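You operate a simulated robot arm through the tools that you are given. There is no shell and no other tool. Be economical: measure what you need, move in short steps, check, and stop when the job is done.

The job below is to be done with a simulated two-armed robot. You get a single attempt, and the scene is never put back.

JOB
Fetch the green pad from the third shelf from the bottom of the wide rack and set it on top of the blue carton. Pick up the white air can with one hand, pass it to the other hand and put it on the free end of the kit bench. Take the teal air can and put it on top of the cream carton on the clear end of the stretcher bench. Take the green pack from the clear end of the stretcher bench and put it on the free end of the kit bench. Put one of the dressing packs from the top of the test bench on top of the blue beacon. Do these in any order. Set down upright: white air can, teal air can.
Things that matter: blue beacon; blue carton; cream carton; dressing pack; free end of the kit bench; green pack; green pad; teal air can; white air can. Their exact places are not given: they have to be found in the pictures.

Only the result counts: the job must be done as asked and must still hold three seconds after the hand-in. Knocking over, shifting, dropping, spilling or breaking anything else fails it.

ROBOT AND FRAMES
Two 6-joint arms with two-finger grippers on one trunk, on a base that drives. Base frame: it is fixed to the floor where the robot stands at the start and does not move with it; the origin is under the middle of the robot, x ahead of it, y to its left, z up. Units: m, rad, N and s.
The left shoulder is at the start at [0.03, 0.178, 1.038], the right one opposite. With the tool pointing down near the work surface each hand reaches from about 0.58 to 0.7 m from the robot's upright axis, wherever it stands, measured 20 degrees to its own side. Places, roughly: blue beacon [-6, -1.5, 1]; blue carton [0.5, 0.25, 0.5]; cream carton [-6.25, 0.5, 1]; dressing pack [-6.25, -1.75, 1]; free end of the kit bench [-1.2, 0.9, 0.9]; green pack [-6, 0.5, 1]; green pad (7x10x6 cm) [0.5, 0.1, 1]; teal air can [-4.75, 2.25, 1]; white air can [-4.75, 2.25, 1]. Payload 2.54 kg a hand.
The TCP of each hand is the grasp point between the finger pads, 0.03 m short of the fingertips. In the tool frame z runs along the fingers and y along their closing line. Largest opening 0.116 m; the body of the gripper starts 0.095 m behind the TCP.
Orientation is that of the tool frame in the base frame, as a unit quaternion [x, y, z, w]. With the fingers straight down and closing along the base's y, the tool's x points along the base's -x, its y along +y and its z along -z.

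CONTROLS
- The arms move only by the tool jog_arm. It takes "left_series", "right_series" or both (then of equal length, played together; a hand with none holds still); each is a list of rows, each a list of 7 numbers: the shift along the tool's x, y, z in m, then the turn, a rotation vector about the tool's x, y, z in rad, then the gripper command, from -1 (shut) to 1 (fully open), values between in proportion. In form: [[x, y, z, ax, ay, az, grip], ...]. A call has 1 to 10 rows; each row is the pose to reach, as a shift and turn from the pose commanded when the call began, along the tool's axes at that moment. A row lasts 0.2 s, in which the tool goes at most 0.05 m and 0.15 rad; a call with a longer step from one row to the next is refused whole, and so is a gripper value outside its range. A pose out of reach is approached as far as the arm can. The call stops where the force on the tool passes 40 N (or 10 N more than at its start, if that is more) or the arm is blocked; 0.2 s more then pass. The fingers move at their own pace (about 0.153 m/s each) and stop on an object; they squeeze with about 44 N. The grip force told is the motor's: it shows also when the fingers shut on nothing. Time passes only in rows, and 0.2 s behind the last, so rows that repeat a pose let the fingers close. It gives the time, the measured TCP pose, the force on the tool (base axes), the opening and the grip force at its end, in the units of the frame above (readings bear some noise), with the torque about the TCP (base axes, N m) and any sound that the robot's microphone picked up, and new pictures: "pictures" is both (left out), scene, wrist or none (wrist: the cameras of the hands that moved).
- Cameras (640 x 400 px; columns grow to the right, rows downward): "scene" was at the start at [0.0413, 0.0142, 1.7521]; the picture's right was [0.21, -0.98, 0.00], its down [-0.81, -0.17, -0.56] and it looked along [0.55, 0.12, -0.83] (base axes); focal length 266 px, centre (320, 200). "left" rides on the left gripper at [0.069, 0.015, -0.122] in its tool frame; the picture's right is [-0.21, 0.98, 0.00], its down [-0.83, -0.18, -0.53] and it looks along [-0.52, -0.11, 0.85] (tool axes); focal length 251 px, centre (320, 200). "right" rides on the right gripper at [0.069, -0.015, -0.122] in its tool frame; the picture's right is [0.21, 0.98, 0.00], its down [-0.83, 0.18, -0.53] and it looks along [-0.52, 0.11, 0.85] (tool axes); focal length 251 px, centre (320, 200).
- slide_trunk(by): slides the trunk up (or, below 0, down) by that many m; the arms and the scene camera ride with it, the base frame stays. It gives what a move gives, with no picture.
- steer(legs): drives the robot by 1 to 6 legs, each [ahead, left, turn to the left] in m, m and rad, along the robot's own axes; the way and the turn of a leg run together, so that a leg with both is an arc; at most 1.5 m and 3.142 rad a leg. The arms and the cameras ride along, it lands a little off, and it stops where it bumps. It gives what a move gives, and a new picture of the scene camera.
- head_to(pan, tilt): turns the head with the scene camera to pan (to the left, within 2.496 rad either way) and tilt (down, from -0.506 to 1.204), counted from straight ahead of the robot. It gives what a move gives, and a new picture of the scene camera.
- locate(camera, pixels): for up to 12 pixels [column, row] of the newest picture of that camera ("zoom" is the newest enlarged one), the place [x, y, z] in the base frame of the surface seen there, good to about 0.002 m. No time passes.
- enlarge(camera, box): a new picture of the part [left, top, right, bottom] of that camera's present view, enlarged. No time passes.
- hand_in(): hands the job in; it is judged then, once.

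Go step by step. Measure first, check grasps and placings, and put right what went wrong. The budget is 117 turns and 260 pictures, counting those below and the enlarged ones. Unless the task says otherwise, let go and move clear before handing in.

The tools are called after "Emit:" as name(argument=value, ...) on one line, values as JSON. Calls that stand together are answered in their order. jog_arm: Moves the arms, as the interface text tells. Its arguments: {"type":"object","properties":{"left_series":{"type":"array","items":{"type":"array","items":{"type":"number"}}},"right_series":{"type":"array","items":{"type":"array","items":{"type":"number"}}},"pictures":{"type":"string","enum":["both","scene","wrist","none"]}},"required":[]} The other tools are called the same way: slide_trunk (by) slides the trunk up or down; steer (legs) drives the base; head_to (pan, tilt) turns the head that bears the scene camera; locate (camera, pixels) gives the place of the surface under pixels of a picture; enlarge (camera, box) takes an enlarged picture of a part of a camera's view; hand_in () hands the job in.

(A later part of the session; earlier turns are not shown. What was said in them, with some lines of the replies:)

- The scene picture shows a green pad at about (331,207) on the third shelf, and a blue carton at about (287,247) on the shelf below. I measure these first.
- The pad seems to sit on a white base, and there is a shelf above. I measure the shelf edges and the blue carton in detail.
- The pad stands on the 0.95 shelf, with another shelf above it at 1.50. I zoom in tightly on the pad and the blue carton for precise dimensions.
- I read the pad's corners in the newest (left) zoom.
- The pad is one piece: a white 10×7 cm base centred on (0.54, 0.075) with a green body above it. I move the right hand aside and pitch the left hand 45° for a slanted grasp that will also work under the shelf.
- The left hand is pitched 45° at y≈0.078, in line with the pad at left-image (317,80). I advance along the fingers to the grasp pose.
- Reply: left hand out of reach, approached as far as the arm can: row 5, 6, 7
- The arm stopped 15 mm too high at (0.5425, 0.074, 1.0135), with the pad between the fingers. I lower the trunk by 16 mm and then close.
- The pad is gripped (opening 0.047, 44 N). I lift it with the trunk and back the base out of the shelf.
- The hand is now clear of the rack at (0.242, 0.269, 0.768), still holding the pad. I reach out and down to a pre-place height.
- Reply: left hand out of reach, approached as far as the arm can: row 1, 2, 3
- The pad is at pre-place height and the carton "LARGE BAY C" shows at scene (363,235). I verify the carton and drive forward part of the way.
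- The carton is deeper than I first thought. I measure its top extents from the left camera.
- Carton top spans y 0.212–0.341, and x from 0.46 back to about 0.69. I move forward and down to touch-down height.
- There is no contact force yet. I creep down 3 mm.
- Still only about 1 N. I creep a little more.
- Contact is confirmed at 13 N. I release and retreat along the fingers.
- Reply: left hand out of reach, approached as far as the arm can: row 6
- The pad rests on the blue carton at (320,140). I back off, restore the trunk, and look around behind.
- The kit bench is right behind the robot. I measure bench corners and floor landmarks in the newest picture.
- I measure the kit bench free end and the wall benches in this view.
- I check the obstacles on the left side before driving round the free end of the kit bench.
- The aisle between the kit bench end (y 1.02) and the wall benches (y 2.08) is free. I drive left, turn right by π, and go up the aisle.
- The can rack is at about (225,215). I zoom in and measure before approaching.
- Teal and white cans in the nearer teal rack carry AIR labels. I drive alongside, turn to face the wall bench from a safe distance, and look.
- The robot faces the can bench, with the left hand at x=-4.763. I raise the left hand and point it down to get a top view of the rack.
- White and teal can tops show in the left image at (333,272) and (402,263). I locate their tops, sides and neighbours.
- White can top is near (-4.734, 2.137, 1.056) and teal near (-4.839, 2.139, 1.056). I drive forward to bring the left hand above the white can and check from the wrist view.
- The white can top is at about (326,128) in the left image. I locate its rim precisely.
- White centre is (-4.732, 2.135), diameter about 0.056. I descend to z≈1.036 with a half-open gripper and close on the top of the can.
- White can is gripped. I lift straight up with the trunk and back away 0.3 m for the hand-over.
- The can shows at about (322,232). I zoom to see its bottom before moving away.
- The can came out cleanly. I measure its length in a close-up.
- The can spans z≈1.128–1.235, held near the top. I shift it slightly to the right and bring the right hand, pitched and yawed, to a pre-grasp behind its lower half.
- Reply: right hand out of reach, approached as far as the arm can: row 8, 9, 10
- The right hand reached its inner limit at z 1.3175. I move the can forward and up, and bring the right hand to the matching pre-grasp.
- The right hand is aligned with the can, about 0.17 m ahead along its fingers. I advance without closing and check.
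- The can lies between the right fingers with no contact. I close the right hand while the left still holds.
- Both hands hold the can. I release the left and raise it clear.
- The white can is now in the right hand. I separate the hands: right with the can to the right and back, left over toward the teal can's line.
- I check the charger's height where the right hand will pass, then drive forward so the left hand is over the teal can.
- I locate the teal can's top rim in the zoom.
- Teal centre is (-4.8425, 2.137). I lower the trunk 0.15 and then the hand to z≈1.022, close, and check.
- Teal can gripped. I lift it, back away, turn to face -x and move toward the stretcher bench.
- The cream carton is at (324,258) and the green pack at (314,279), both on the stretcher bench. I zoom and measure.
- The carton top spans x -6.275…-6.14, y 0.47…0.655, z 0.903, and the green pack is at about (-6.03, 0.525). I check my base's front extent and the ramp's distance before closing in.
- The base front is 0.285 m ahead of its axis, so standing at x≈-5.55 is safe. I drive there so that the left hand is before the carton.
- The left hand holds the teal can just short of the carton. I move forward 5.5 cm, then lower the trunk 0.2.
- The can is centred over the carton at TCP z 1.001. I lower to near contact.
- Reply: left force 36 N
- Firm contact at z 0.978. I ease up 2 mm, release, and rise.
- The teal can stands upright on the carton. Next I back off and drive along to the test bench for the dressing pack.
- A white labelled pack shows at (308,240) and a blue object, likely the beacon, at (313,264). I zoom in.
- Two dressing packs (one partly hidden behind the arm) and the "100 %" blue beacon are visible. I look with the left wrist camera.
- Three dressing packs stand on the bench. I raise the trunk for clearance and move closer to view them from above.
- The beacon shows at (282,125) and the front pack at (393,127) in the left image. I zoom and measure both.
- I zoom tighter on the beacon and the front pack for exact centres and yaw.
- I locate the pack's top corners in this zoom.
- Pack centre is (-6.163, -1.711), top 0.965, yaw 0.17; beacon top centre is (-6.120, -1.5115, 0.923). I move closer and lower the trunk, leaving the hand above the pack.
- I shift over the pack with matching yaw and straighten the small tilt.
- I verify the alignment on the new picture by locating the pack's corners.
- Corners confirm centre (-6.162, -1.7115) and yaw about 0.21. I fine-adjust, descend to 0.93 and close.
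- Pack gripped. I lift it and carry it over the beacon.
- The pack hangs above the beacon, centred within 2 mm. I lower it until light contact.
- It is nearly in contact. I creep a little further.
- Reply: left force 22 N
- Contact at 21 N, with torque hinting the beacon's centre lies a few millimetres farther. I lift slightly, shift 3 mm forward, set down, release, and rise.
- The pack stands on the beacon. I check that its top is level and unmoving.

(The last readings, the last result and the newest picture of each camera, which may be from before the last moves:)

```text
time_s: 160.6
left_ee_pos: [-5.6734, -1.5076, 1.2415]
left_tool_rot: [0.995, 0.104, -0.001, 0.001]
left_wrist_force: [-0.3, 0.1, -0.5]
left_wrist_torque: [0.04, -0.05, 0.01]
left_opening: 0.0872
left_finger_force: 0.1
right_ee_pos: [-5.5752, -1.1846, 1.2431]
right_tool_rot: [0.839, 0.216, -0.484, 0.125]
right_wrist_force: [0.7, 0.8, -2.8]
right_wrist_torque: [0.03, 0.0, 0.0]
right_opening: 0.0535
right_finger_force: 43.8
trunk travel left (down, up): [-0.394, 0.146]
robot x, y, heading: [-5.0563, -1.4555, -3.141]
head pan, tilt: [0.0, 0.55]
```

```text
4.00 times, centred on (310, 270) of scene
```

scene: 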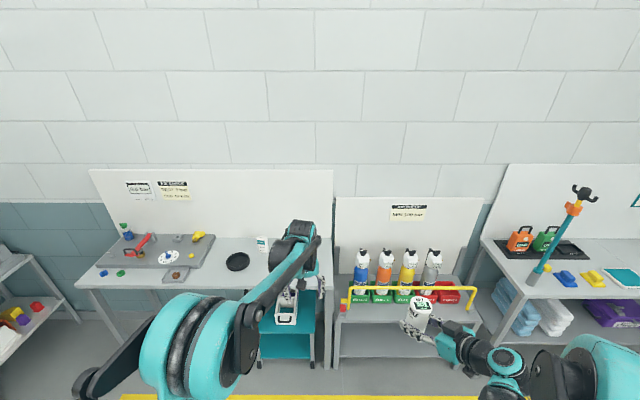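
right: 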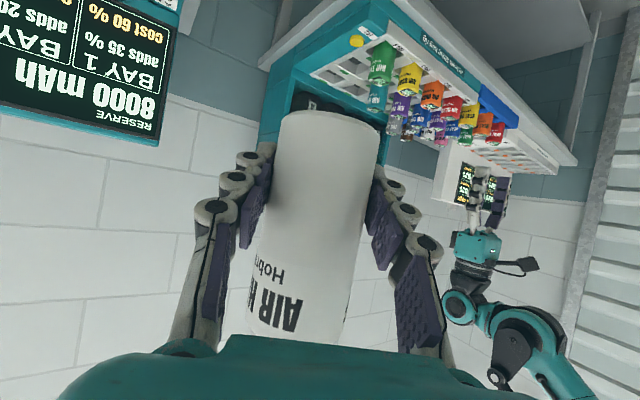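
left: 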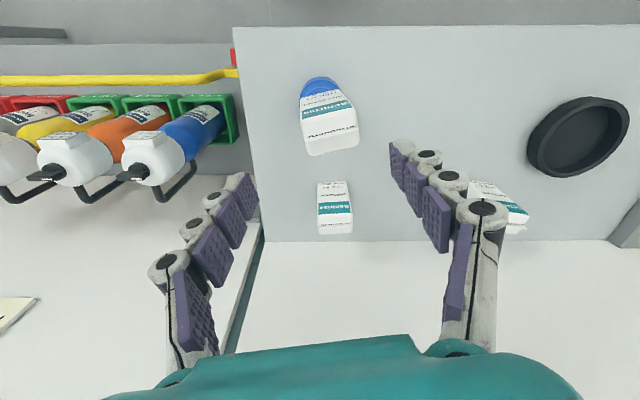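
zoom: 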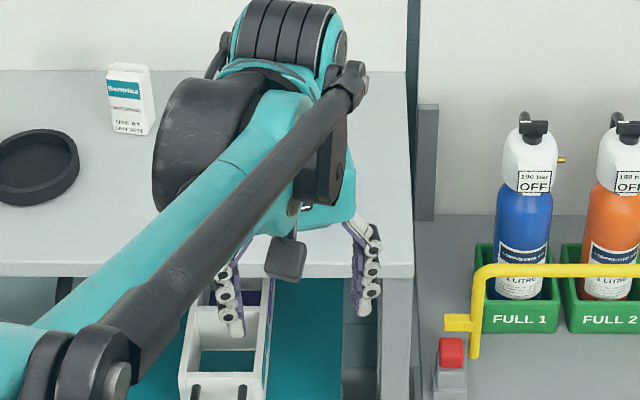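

The pack is level on the beacon (top corners 1.024–1.029). I drive back to the stretcher bench for the green pack, resetting the left hand's yaw.

Emit:
steer(legs=[[0, -1.1, 0], [0, -1.07, 0]])

Emit:
jog_arm(left_series=[[0, 0.045, 0, 0, 0, 0.07, 0.5], [0, 0.09, 0, 0, 0, 0.14, 0.5], [0, 0.135, 0, 0, 0, 0.208, 0.5]], pictures="none")

Emit:
head_to(pan=0.0, tilt=0.6)

```text
time_s: 171.3
left_ee_pos: [-5.6921, 0.6622, 1.2403]
left_tool_rot: [0.994, 0.106, 0.0, 0.001]
left_wrist_force: [-0.2, 0.2, 0.0]
left_wrist_torque: [0.0, 0.01, -0.01]
left_opening: 0.0872
left_finger_force: 0.1
right_ee_pos: [-5.594, 0.9848, 1.2424]
right_tool_rot: [0.839, 0.215, -0.485, 0.124]
right_wrist_force: [-0.5, -0.1, -2.6]
right_wrist_torque: [-0.01, -0.02, -0.02]
right_opening: 0.0535
right_finger_force: 44.4
trunk travel left (down, up): [-0.394, 0.146]
robot x, y, heading: [-5.07, 0.7123, -3.133]
head pan, tilt: [0.0, 0.55]
```

scene: 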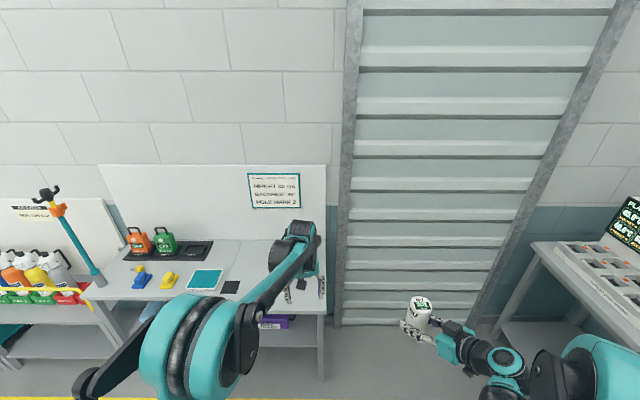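

```text
time_s: 172.1
left_ee_pos: [-5.6646, 0.5261, 1.2425]
left_tool_rot: [1.0, 0.001, 0.0, 0.0]
left_wrist_force: [-0.7, 0.2, 0.2]
left_wrist_torque: [0.02, 0.0, -0.03]
left_opening: 0.0868
left_finger_force: 0.0
right_ee_pos: [-5.5945, 0.9841, 1.242]
right_tool_rot: [0.838, 0.217, -0.484, 0.125]
right_wrist_force: [0.6, -0.5, -2.9]
right_wrist_torque: [0.02, -0.01, 0.0]
right_opening: 0.054
right_finger_force: 45.0
trunk travel left (down, up): [-0.394, 0.146]
robot x, y, heading: [-5.0765, 0.7166, -3.136]
head pan, tilt: [0.0, 0.55]
```

```text
time_s: 172.7
left_ee_pos: [-5.6655, 0.5273, 1.2425]
left_tool_rot: [1.0, 0.002, 0.001, 0.001]
left_wrist_force: [0.3, -0.9, -0.1]
left_wrist_torque: [-0.02, -0.01, -0.01]
left_opening: 0.087
left_finger_force: 0.0
right_ee_pos: [-5.5951, 0.984, 1.2429]
right_tool_rot: [0.838, 0.217, -0.484, 0.125]
right_wrist_force: [0.3, -0.2, -1.4]
right_wrist_torque: [0.03, 0.01, -0.02]
right_opening: 0.0537
right_finger_force: 43.6
trunk travel left (down, up): [-0.394, 0.146]
robot x, y, heading: [-5.0711, 0.7135, -3.138]
head pan, tilt: [0.0, 0.6]
```

scene: 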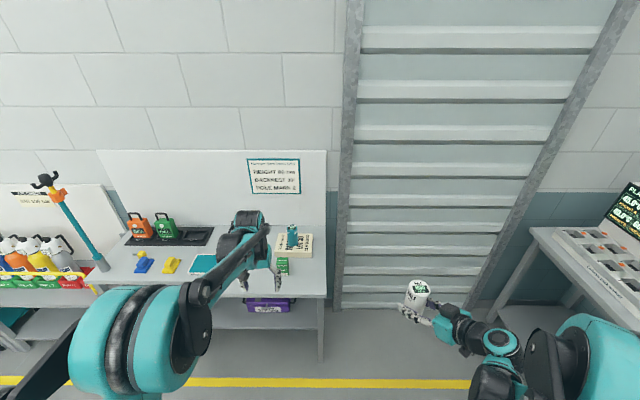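

The teal can still stands on the carton at (293,237). I drive forward so the left hand is near the green pack and take a wrist view.

Emit:
steer(legs=[[0.33, 0, 0]])

Emit:
jog_arm(left_series=[[0, 0, 0.03, 0, 0, 0, 0.5], [0, 0, 0.06, 0, 0, 0, 0.5]], pictures="wrist")

Emit:
enlarge(camera="left", box=[240, 60, 440, 220])

```text
time_s: 174.9
left_ee_pos: [-5.9915, 0.5289, 1.2428]
left_tool_rot: [1.0, 0.0, 0.001, 0.0]
left_wrist_force: [0.7, -0.1, -0.3]
left_wrist_torque: [0.02, 0.02, 0.02]
left_opening: 0.0867
left_finger_force: 0.0
right_ee_pos: [-5.9194, 0.9848, 1.2434]
right_tool_rot: [0.839, 0.215, -0.484, 0.124]
right_wrist_force: [0.3, -0.6, -2.2]
right_wrist_torque: [-0.01, -0.01, 0.02]
right_opening: 0.0536
right_finger_force: 44.4
trunk travel left (down, up): [-0.394, 0.146]
robot x, y, heading: [-5.3988, 0.714, -3.137]
head pan, tilt: [0.0, 0.6]
```

scene: 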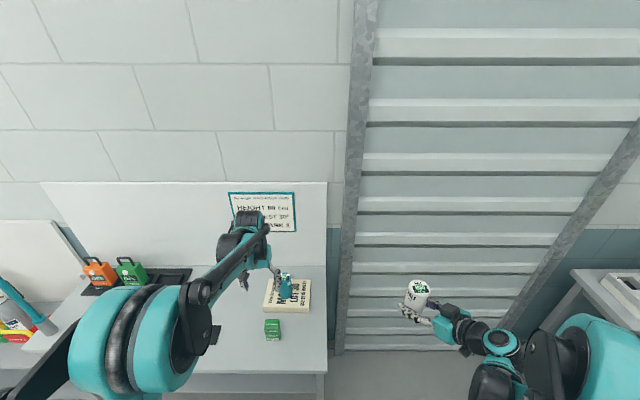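

```text
time_s: 175.5
left_ee_pos: [-5.9927, 0.5275, 1.1822]
left_tool_rot: [1.0, 0.0, 0.001, 0.001]
left_wrist_force: [-0.5, -0.1, -0.3]
left_wrist_torque: [0.03, -0.07, -0.02]
left_opening: 0.0867
left_finger_force: 0.1
right_ee_pos: [-5.9208, 0.9837, 1.2435]
right_tool_rot: [0.839, 0.215, -0.483, 0.124]
right_wrist_force: [-0.3, -0.6, -2.9]
right_wrist_torque: [0.0, -0.02, -0.02]
right_opening: 0.0538
right_finger_force: 44.0
trunk travel left (down, up): [-0.394, 0.146]
robot x, y, heading: [-5.3977, 0.7098, -3.139]
head pan, tilt: [0.0, 0.6]
```

left: 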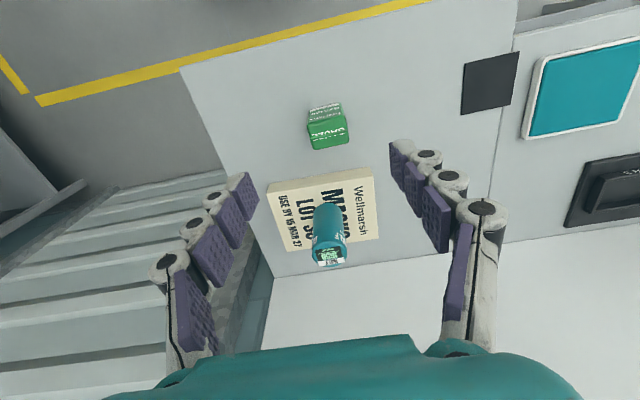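

```text
2.50 times, centred on (340, 140) of left
```

zoom: 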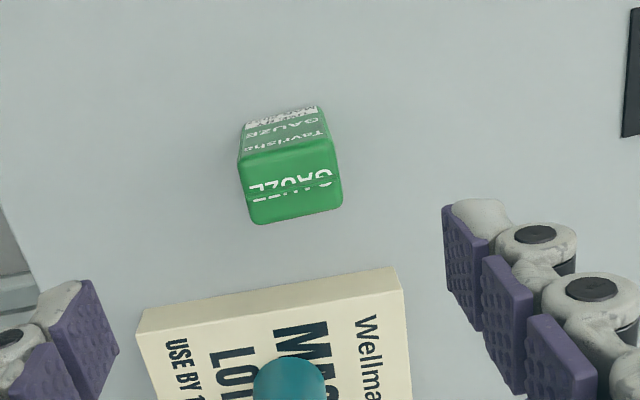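

I locate the corners of the green pack's top in the zoom.

Emit:
locate(camera="zoom", pixels=[[245, 168], [330, 145], [256, 218], [338, 205], [292, 185], [243, 152], [325, 115], [290, 215]])

```text
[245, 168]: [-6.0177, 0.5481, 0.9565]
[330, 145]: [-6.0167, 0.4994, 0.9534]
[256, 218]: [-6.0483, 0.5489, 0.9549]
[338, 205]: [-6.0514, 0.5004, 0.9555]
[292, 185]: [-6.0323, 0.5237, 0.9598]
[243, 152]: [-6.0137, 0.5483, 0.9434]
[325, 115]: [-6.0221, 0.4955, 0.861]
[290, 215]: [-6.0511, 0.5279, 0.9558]
```

Green pack centre is (-6.0335, 0.5245), top 0.956, aligned. I position above, lower the trunk, descend and close.

Emit:
jog_arm(left_series=[[-0.041, 0.003, 0, 0, 0, 0, 0.5], [-0.041, 0.003, 0, 0, 0, 0, 0.5]], pictures="none")

Emit:
slide_trunk(by=-0.15)

Emit:
jog_arm(left_series=[[0, 0, 0.04, 0, 0, 0, 0.5], [0, 0, 0.08, 0, 0, 0, 0.5], [0, 0, 0.11, 0, 0, 0, 0.5], [0, 0, 0.11, 0, 0, 0, 0.5], [0, 0, 0.11, 0, 0, 0, -1], [0, 0, 0.11, 0, 0, 0, -1], [0, 0, 0.11, 0, 0, 0, -1]], pictures="wrist")

```text
time_s: 176.1
left_ee_pos: [-6.0305, 0.5255, 1.1827]
left_tool_rot: [1.0, 0.0, 0.0, 0.001]
left_wrist_force: [0.3, -0.5, 0.1]
left_wrist_torque: [-0.03, 0.06, 0.0]
left_opening: 0.0873
left_finger_force: 0.0
right_ee_pos: [-5.9186, 0.9864, 1.2435]
right_tool_rot: [0.839, 0.215, -0.484, 0.124]
right_wrist_force: [-0.1, -0.1, -1.7]
right_wrist_torque: [-0.02, -0.01, -0.01]
right_opening: 0.0539
right_finger_force: 44.0
trunk travel left (down, up): [-0.394, 0.146]
robot x, y, heading: [-5.4032, 0.7119, -3.138]
head pan, tilt: [0.0, 0.6]
```

```text
time_s: 177.8
left_ee_pos: [-6.0328, 0.5263, 1.0317]
left_tool_rot: [1.0, 0.0, 0.0, 0.001]
left_wrist_force: [-0.4, -0.4, 0.2]
left_wrist_torque: [0.04, 0.01, 0.0]
left_opening: 0.0873
left_finger_force: 0.0
right_ee_pos: [-5.9194, 0.9845, 1.0931]
right_tool_rot: [0.839, 0.215, -0.484, 0.124]
right_wrist_force: [-0.5, 0.3, -2.6]
right_wrist_torque: [0.01, -0.04, 0.04]
right_opening: 0.0536
right_finger_force: 44.1
trunk travel left (down, up): [-0.244, 0.296]
robot x, y, heading: [-5.4032, 0.7101, -3.135]
head pan, tilt: [0.0, 0.6]
```

```text
time_s: 179.4
left_ee_pos: [-6.0333, 0.5257, 0.9207]
left_tool_rot: [1.0, -0.001, 0.0, 0.001]
left_wrist_force: [0.7, 0.7, 1.7]
left_wrist_torque: [0.01, -0.04, 0.0]
left_opening: 0.0546
left_finger_force: 43.8
right_ee_pos: [-5.919, 0.9836, 1.0928]
right_tool_rot: [0.839, 0.216, -0.484, 0.125]
right_wrist_force: [-0.8, -0.1, -2.5]
right_wrist_torque: [0.03, -0.02, 0.01]
right_opening: 0.0536
right_finger_force: 44.0
trunk travel left (down, up): [-0.244, 0.296]
robot x, y, heading: [-5.4021, 0.7149, -3.136]
head pan, tilt: [0.0, 0.6]
```

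left: 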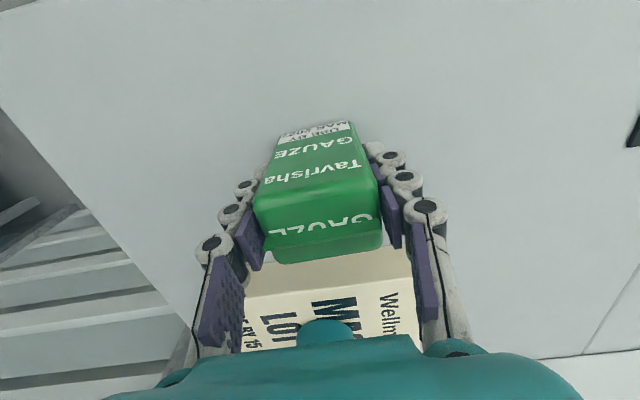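

Green pack gripped. I lift high, back off, turn around and drive to the aisle end of the kit bench.

Emit:
slide_trunk(by=0.29)

Emit:
steer(legs=[[-0.45, 0, 0], [0, 0, -3.138], [1.4, 0.4, 0], [1.3, 0.4, 0]])

Emit:
head_to(pan=-0.4, tilt=0.5)

```text
time_s: 182.4
left_ee_pos: [-6.0334, 0.5265, 1.2101]
left_tool_rot: [1.0, 0.0, 0.001, 0.0]
left_wrist_force: [0.1, 0.3, -0.4]
left_wrist_torque: [0.01, -0.01, 0.04]
left_opening: 0.0546
left_finger_force: 44.3
right_ee_pos: [-5.9183, 0.9838, 1.3819]
right_tool_rot: [0.839, 0.215, -0.484, 0.124]
right_wrist_force: [-0.2, -0.1, -3.7]
right_wrist_torque: [0.0, 0.0, -0.03]
right_opening: 0.0536
right_finger_force: 44.4
trunk travel left (down, up): [-0.534, 0.006]
robot x, y, heading: [-5.3979, 0.7118, -3.141]
head pan, tilt: [0.0, 0.6]
```

```text
time_s: 205.7
left_ee_pos: [-1.5671, 1.402, 1.2099]
left_tool_rot: [0.047, 0.999, 0.001, -0.001]
left_wrist_force: [-0.2, 0.2, -0.9]
left_wrist_torque: [-0.05, 0.02, 0.0]
left_opening: 0.0545
left_finger_force: 44.9
right_ee_pos: [-1.7239, 0.9567, 1.3825]
right_tool_rot: [-0.175, 0.848, 0.1, 0.49]
right_wrist_force: [-0.2, 0.3, -2.5]
right_wrist_torque: [-0.02, 0.03, -0.04]
right_opening: 0.0534
right_finger_force: 44.2
trunk travel left (down, up): [-0.534, 0.006]
robot x, y, heading: [-2.2141, 1.2738, -0.087]
head pan, tilt: [0.0, 0.6]
```

scene: 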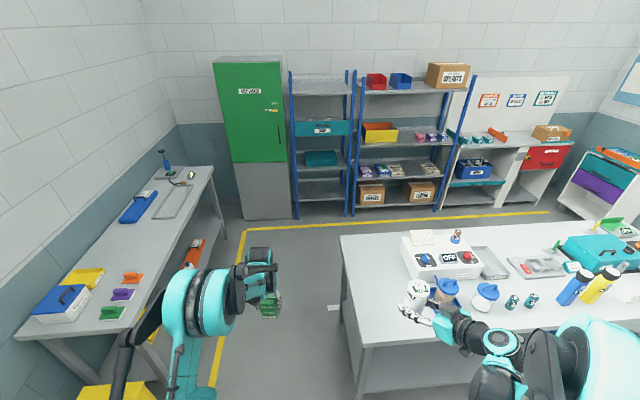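

```text
time_s: 206.6
left_ee_pos: [-1.567, 1.4016, 1.2118]
left_tool_rot: [0.047, 0.999, 0.001, 0.0]
left_wrist_force: [0.1, -0.3, -0.2]
left_wrist_torque: [-0.01, 0.0, 0.03]
left_opening: 0.0547
left_finger_force: 44.1
right_ee_pos: [-1.7238, 0.9574, 1.3825]
right_tool_rot: [-0.175, 0.848, 0.101, 0.49]
right_wrist_force: [0.3, -0.5, -2.4]
right_wrist_torque: [-0.01, 0.0, 0.02]
right_opening: 0.0537
right_finger_force: 44.1
trunk travel left (down, up): [-0.534, 0.006]
robot x, y, heading: [-2.2118, 1.2733, -0.096]
head pan, tilt: [-0.4, 0.499]
```

scene: 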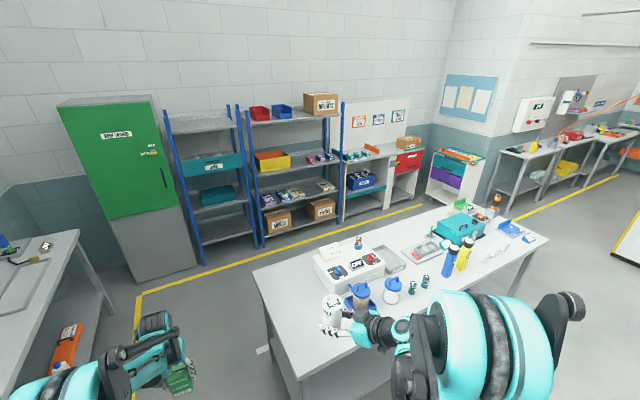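

Heading drifted slightly, so I correct it, go along the aisle to x≈-1.2, and turn right to face the free end.

Emit:
steer(legs=[[0, 0.27, 0.092], [1.0, 0, 0], [0, 0, -1.57]])

Emit:
head_to(pan=0.0, tilt=0.75)

```text
time_s: 217.1
left_ee_pos: [-1.0321, 0.8964, 1.2098]
left_tool_rot: [0.718, 0.696, 0.001, 0.0]
left_wrist_force: [0.1, -0.4, 0.6]
left_wrist_torque: [-0.01, 0.0, 0.0]
left_opening: 0.0547
left_finger_force: 43.8
right_ee_pos: [-1.4861, 1.0249, 1.3824]
right_tool_rot: [0.452, 0.738, -0.262, 0.427]
right_wrist_force: [0.3, 0.2, -2.4]
right_wrist_torque: [-0.01, 0.04, 0.0]
right_opening: 0.0536
right_finger_force: 43.5
trunk travel left (down, up): [-0.534, 0.006]
robot x, y, heading: [-1.1989, 1.5358, -1.593]
head pan, tilt: [-0.4, 0.499]
```

scene: 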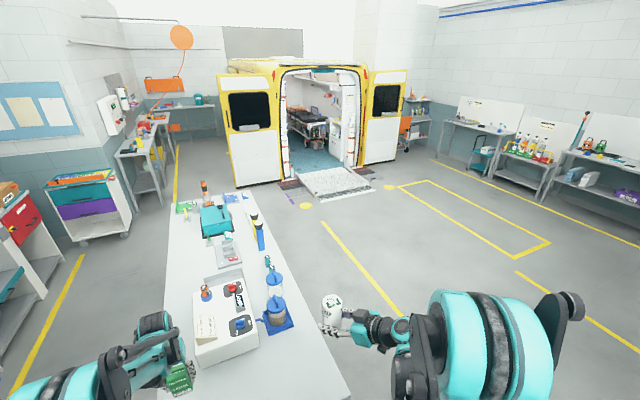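

```text
time_s: 218.0
left_ee_pos: [-1.0331, 0.8965, 1.2103]
left_tool_rot: [0.718, 0.696, 0.001, 0.0]
left_wrist_force: [0.1, -0.1, -0.1]
left_wrist_torque: [0.0, -0.02, 0.0]
left_opening: 0.0544
left_finger_force: 44.2
right_ee_pos: [-1.4858, 1.0245, 1.3833]
right_tool_rot: [0.453, 0.738, -0.261, 0.426]
right_wrist_force: [0.2, 1.2, -2.6]
right_wrist_torque: [0.03, 0.01, 0.01]
right_opening: 0.0534
right_finger_force: 44.2
trunk travel left (down, up): [-0.534, 0.006]
robot x, y, heading: [-1.1981, 1.5349, -1.598]
head pan, tilt: [0.0, 0.75]
```

scene: 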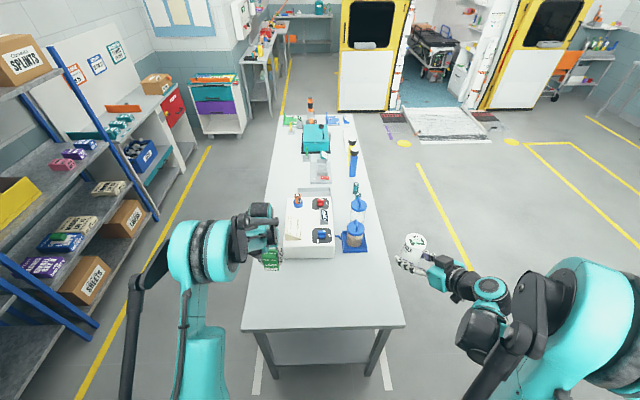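

The free end lies between the white device (row ~257) and the bench's near edge (row ~328). I measure its limits.

Emit:
locate(camera="scene", pixels=[[245, 329], [402, 325], [285, 258], [310, 258], [333, 258], [355, 254], [367, 250], [300, 290], [350, 290], [330, 320]])

```text
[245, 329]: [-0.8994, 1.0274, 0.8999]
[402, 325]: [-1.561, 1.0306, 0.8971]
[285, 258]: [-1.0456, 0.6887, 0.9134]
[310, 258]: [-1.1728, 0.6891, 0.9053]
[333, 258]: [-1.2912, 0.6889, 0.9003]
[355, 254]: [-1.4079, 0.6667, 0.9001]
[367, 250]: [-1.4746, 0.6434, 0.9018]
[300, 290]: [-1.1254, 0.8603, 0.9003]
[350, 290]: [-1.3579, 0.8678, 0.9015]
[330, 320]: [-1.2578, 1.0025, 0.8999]
```

The free area is x -1.55…-0.90, y 0.70…1.02. I set the green pack down near (-1.05, 0.87): trunk down 0.2, then the arm.

Emit:
slide_trunk(by=-0.2)

Emit:
jog_arm(left_series=[[-0.026, -0.02, 0.01, 0, 0, 0, -1], [-0.026, -0.02, 0.03, 0, 0, 0, -1], [-0.026, -0.02, 0.042, 0, 0, 0, -1], [-0.026, -0.02, 0.046, 0, 0, 0, -1], [-0.026, -0.02, 0.049, 0, 0, 0, -1], [-0.026, -0.02, 0.051, 0, 0, 0, -1], [-0.026, -0.02, 0.051, 0, 0, 0, -1]], pictures="wrist")

```text
time_s: 220.2
left_ee_pos: [-1.0321, 0.8967, 1.0112]
left_tool_rot: [0.718, 0.696, 0.001, 0.0]
left_wrist_force: [-0.6, 0.9, -1.4]
left_wrist_torque: [0.01, 0.01, 0.04]
left_opening: 0.0544
left_finger_force: 43.3
right_ee_pos: [-1.487, 1.0244, 1.183]
right_tool_rot: [0.453, 0.739, -0.261, 0.426]
right_wrist_force: [0.1, -0.4, -1.8]
right_wrist_torque: [0.0, 0.02, -0.03]
right_opening: 0.0537
right_finger_force: 44.2
trunk travel left (down, up): [-0.334, 0.206]
robot x, y, heading: [-1.1997, 1.5338, -1.596]
head pan, tilt: [0.0, 0.75]
```

```text
time_s: 221.8
left_ee_pos: [-1.0533, 0.8711, 0.9608]
left_tool_rot: [0.718, 0.696, 0.001, 0.0]
left_wrist_force: [1.9, -4.3, 17.4]
left_wrist_torque: [-0.24, 0.16, 0.08]
left_opening: 0.0548
left_finger_force: 44.4
right_ee_pos: [-1.486, 1.0242, 1.1837]
right_tool_rot: [0.452, 0.739, -0.261, 0.426]
right_wrist_force: [0.2, -0.4, -2.5]
right_wrist_torque: [0.0, -0.01, -0.03]
right_opening: 0.0534
right_finger_force: 43.9
trunk travel left (down, up): [-0.334, 0.206]
robot x, y, heading: [-1.1973, 1.5364, -1.599]
head pan, tilt: [0.0, 0.75]
```

left: 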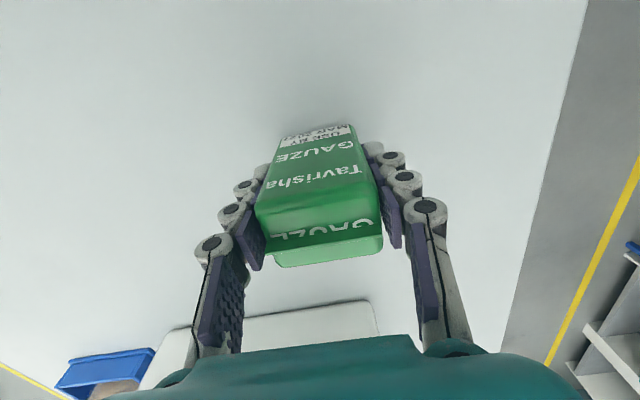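

Contact at 17 N. I release the pack and raise the left hand well up.

Emit:
jog_arm(left_series=[[0, 0, -0.001, 0, 0, 0, 0.0], [0, 0, -0.001, 0, 0, 0, 0.5], [0, 0, -0.001, 0, 0, 0, 0.5], [0, 0, -0.04, 0, 0, 0, 0.5], [0, 0, -0.085, 0, 0, 0, 0.5], [0, 0, -0.13, 0, 0, 0, 0.5], [0, 0, -0.175, 0, 0, 0, 0.5], [0, 0, -0.22, 0, 0, 0, 0.5], [0, 0, -0.26, 0, 0, 0, 0.5], [0, 0, -0.3, 0, 0, 0, 0.5]], pictures="both")

```text
time_s: 224.0
left_ee_pos: [-1.0535, 0.8718, 1.2596]
left_tool_rot: [0.718, 0.696, 0.0, 0.001]
left_wrist_force: [0.7, 0.2, 0.0]
left_wrist_torque: [-0.01, 0.02, 0.01]
left_opening: 0.0872
left_finger_force: 0.0
right_ee_pos: [-1.4868, 1.0262, 1.1837]
right_tool_rot: [0.453, 0.738, -0.261, 0.426]
right_wrist_force: [-0.5, 0.6, -2.9]
right_wrist_torque: [0.01, -0.01, 0.03]
right_opening: 0.0534
right_finger_force: 43.8
trunk travel left (down, up): [-0.334, 0.206]
robot x, y, heading: [-1.1989, 1.5345, -1.598]
head pan, tilt: [0.0, 0.75]
```

scene: 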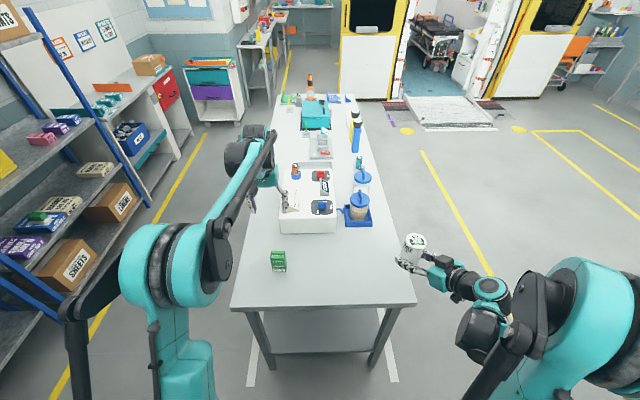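
left: 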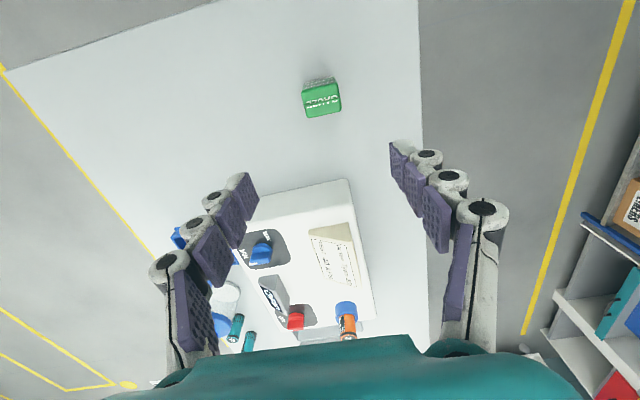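

The green pack stands on the free end. Now I bring the right hand with the white can over (-1.32, 0.85).

Emit:
jog_arm(right_series=[[0, 0.0114, 0.0448, 0, 0, 0, -1], [0, 0.0228, 0.0896, 0, 0, 0, -1], [0, 0.0342, 0.1343, 0, 0, 0, -1], [0, 0.0455, 0.1791, 0, 0, 0, -1], [0, 0.0569, 0.2239, 0, 0, 0, -1], [0, 0.0683, 0.2687, 0, 0, 0, -1], [0, 0.0683, 0.2687, 0, 0, 0, -1]], pictures="both")

Emit:
enlarge(camera="scene", box=[270, 180, 430, 310])

```text
time_s: 225.6
left_ee_pos: [-1.0554, 0.8726, 1.2597]
left_tool_rot: [0.718, 0.696, 0.0, 0.0]
left_wrist_force: [-0.9, 0.7, -0.3]
left_wrist_torque: [0.0, 0.01, 0.01]
left_opening: 0.087
left_finger_force: 0.1
right_ee_pos: [-1.3191, 0.8488, 1.0488]
right_tool_rot: [0.454, 0.738, -0.262, 0.426]
right_wrist_force: [0.0, 0.1, -1.5]
right_wrist_torque: [0.05, -0.04, 0.03]
right_opening: 0.0539
right_finger_force: 44.2
trunk travel left (down, up): [-0.334, 0.206]
robot x, y, heading: [-1.1994, 1.5343, -1.6]
head pan, tilt: [0.0, 0.75]
```

scene: 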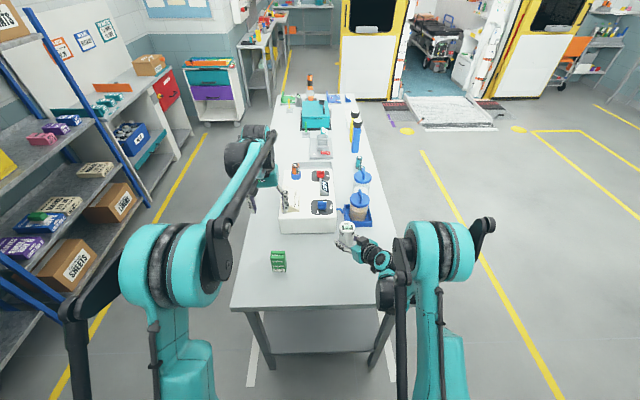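
right: 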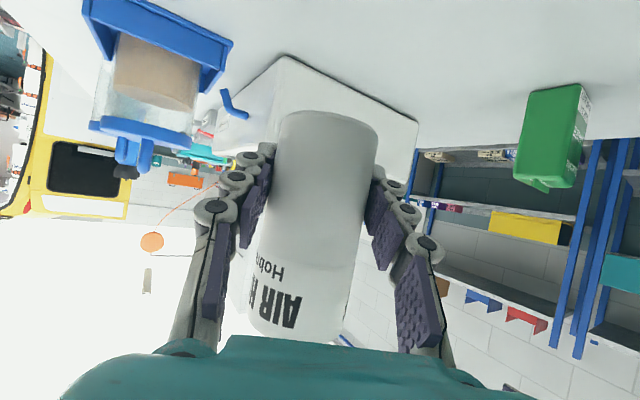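

```text
3.08 times, centred on (350, 245) of scene
```

zoom: 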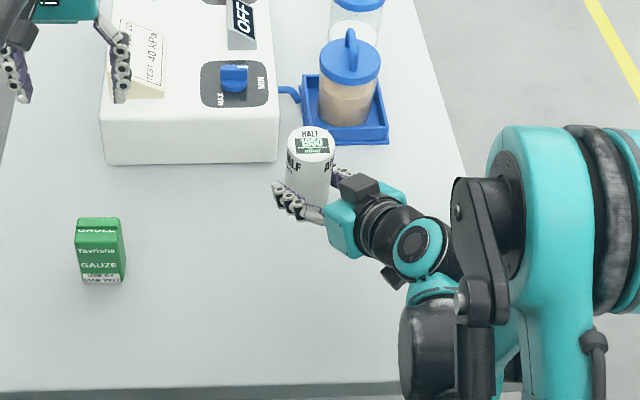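

The can hangs over the free area. I check its verticality and bottom height before lowering.

Emit:
locate(camera="zoom", pixels=[[295, 142], [330, 140], [311, 132], [312, 155], [309, 165], [308, 190], [310, 175]])

Emit:
locate(camera="right", pixels=[[325, 118], [300, 120], [350, 120], [325, 114], [320, 140], [320, 200]])

```text
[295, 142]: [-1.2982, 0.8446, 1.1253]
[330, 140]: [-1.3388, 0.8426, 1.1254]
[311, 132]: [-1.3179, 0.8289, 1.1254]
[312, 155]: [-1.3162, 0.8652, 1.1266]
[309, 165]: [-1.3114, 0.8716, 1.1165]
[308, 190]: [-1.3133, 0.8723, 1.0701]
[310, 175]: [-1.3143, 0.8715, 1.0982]
```

```text
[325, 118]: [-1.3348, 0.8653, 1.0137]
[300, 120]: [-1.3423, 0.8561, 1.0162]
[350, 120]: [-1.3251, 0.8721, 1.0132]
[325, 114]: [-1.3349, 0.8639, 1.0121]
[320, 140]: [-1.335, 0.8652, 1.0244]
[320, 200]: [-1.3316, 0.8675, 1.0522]
```

The can is vertical with its bottom about 38 mm below the TCP. I lower the trunk 0.1 and then creep down with the arm.

Emit:
slide_trunk(by=-0.1)

Emit:
jog_arm(right_series=[[0.0035, 0, 0.002, 0, 0, 0, -1], [0.0061, 0, 0.0035, 0, 0, 0, -1], [0.0078, 0, 0.0045, 0, 0, 0, -1], [0.0095, 0, 0.0055, 0, 0, 0, -1], [0.0095, 0, 0.0055, 0, 0, 0, -1]], pictures="wrist")

```text
time_s: 226.9
left_ee_pos: [-1.0542, 0.8709, 1.1593]
left_tool_rot: [0.717, 0.697, 0.001, 0.001]
left_wrist_force: [-0.3, -0.7, 0.5]
left_wrist_torque: [0.01, 0.0, -0.01]
left_opening: 0.0868
left_finger_force: 0.1
right_ee_pos: [-1.32, 0.8483, 0.9473]
right_tool_rot: [0.453, 0.739, -0.261, 0.426]
right_wrist_force: [-0.6, -0.4, -1.5]
right_wrist_torque: [-0.03, 0.01, 0.01]
right_opening: 0.0536
right_finger_force: 44.2
trunk travel left (down, up): [-0.234, 0.306]
robot x, y, heading: [-1.1987, 1.5298, -1.598]
head pan, tilt: [0.0, 0.75]
```

```text
time_s: 228.1
left_ee_pos: [-1.0549, 0.8714, 1.1583]
left_tool_rot: [0.718, 0.696, 0.001, 0.001]
left_wrist_force: [0.6, -0.3, -0.2]
left_wrist_torque: [0.0, 0.03, 0.01]
left_opening: 0.0871
left_finger_force: 0.0
right_ee_pos: [-1.3195, 0.8482, 0.937]
right_tool_rot: [0.453, 0.738, -0.262, 0.427]
right_wrist_force: [-0.1, -2.8, 9.0]
right_wrist_torque: [-0.06, 0.05, 0.0]
right_opening: 0.0536
right_finger_force: 44.0
trunk travel left (down, up): [-0.234, 0.306]
robot x, y, heading: [-1.1972, 1.5328, -1.595]
head pan, tilt: [0.0, 0.75]
```

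right: 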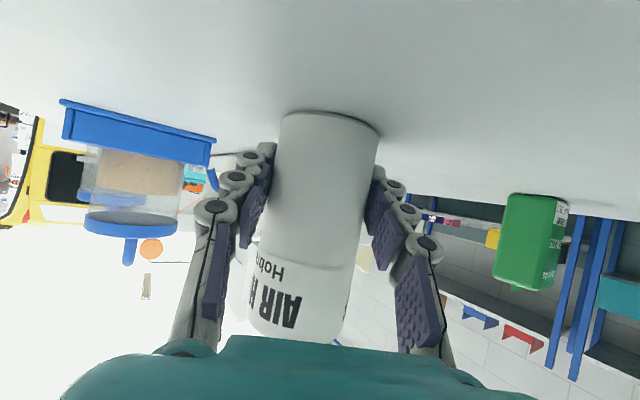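

Contact at 9 N. I release the can and retreat along the fingers.

Emit:
jog_arm(right_series=[[0, 0, 0, 0, 0, 0, -0.05], [0, 0, 0, 0, 0, 0, 0.4], [0, 0, 0, 0, 0, 0, 0.8], [0, 0, 0, 0, 0, 0, 0.8], [0, 0, -0.04, 0, 0, 0, 0.8], [0, 0, -0.085, 0, 0, 0, 0.8], [0, 0, -0.13, 0, 0, 0, 0.8], [0, 0, -0.175, 0, 0, 0, 0.8]], pictures="both")

Emit:
enlarge(camera="scene", box=[220, 160, 420, 320])

```text
time_s: 229.9
left_ee_pos: [-1.0551, 0.8727, 1.1598]
left_tool_rot: [0.718, 0.696, 0.0, 0.001]
left_wrist_force: [-0.3, 0.2, -0.1]
left_wrist_torque: [-0.03, 0.0, -0.01]
left_opening: 0.0873
left_finger_force: 0.1
right_ee_pos: [-1.3923, 0.9746, 1.0429]
right_tool_rot: [0.452, 0.739, -0.261, 0.426]
right_wrist_force: [-0.2, 1.6, -0.2]
right_wrist_torque: [-0.01, -0.01, -0.01]
right_opening: 0.1046
right_finger_force: 0.3
right hand out of reach, approached as far as the arm can: row 5, 6, 7, 8
trunk travel left (down, up): [-0.234, 0.306]
robot x, y, heading: [-1.1992, 1.5381, -1.605]
head pan, tilt: [0.0, 0.75]
```

scene: 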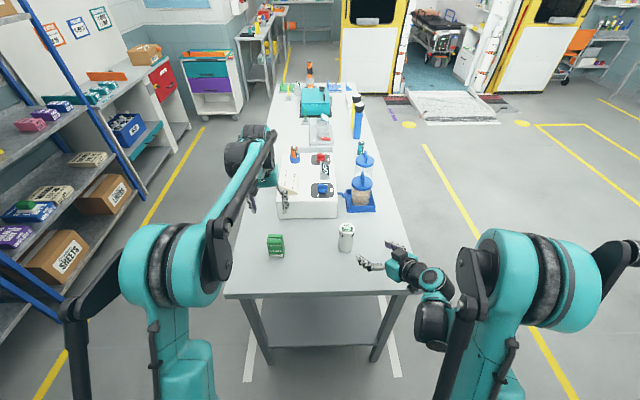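
right: 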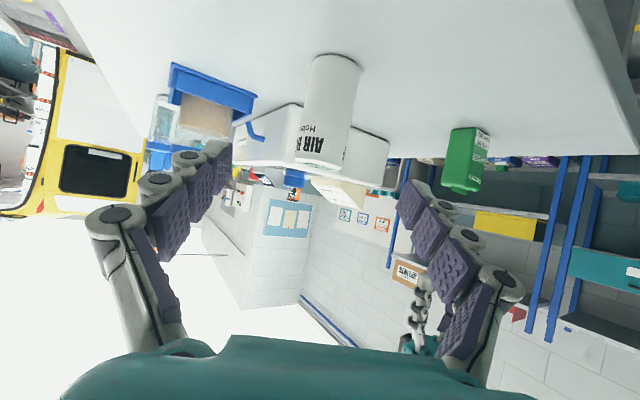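

```text
2.50 times, centred on (320, 240) of scene
```

zoom: 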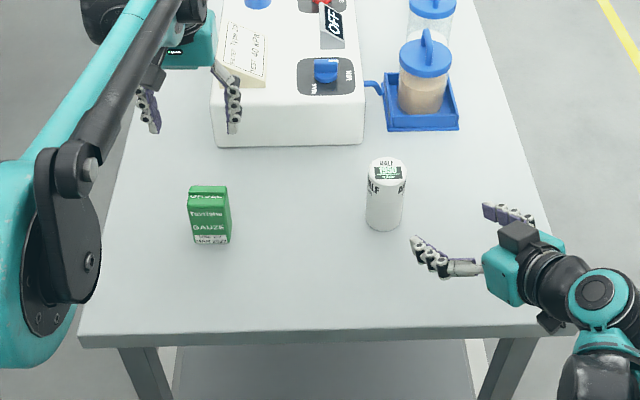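

Both items stand upright on the free end, and the green pad is still visible on the blue carton at (30,210). I raise the trunk to move clear.

Emit:
slide_trunk(by=0.25)

Emit:
steer(legs=[[-0.1, 0, 0]])

Emit:
enlarge(camera="scene", box=[0, 160, 140, 270])

```text
time_s: 232.5
left_ee_pos: [-1.054, 0.8711, 1.4079]
left_tool_rot: [0.718, 0.696, 0.001, 0.001]
left_wrist_force: [-0.7, 0.0, 0.4]
left_wrist_torque: [0.02, -0.02, -0.02]
left_opening: 0.087
left_finger_force: 0.0
right_ee_pos: [-1.392, 0.9729, 1.2913]
right_tool_rot: [0.454, 0.738, -0.261, 0.426]
right_wrist_force: [0.2, -1.0, 0.3]
right_wrist_torque: [0.01, 0.02, -0.04]
right_opening: 0.1045
right_finger_force: 0.0
trunk travel left (down, up): [-0.484, 0.056]
robot x, y, heading: [-1.2006, 1.5367, -1.599]
head pan, tilt: [0.0, 0.75]
```

```text
time_s: 233.6
left_ee_pos: [-1.0523, 0.9687, 1.409]
left_tool_rot: [0.717, 0.697, 0.001, 0.001]
left_wrist_force: [-0.2, 0.6, 0.7]
left_wrist_torque: [-0.02, -0.02, 0.0]
left_opening: 0.0873
left_finger_force: 0.0
right_ee_pos: [-1.39, 1.0698, 1.2927]
right_tool_rot: [0.452, 0.739, -0.26, 0.426]
right_wrist_force: [0.5, -0.3, 0.3]
right_wrist_torque: [-0.02, 0.04, 0.01]
right_opening: 0.1044
right_finger_force: 0.1
trunk travel left (down, up): [-0.484, 0.056]
robot x, y, heading: [-1.1956, 1.6295, -1.601]
head pan, tilt: [0.0, 0.75]
```

scene: 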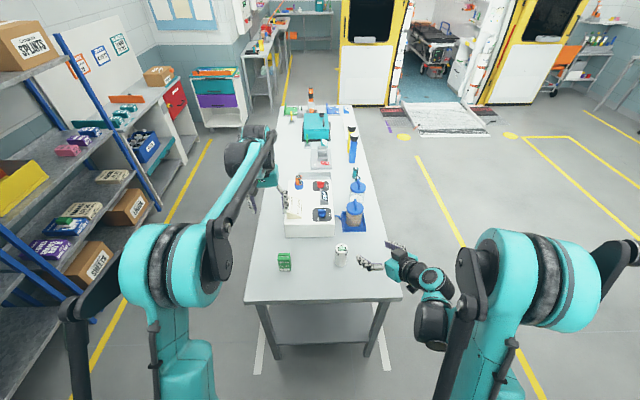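

```text
3.64 times, centred on (70, 215) of scene
```

zoom: 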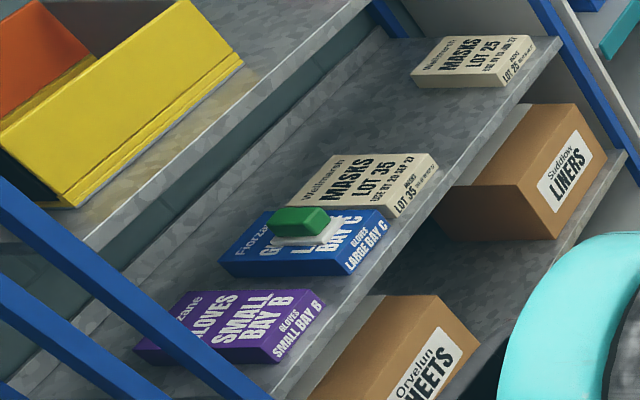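

All placings hold in the pictures: pad on the blue carton, can and pack on the kit bench, and both hands clear. I hand in.

Emit:
hand_in()

```text
The job is handed in.
```

All five items are where you asked, and the job is handed in:

- **Green pad:** on top of the blue carton.
- **White air can:** passed from the left hand to the right, then set upright on the free end of the kit bench.
- **Teal air can:** upright on the cream carton.
- **Green pack:** on the free end of the kit bench.
- **Dressing pack:** standing on the blue beacon.

The pad, the white can and the green pack showed in place in the last pictures. The teal can and the dressing pack were last checked earlier, when I left those benches. Both hands were clear before handing in.
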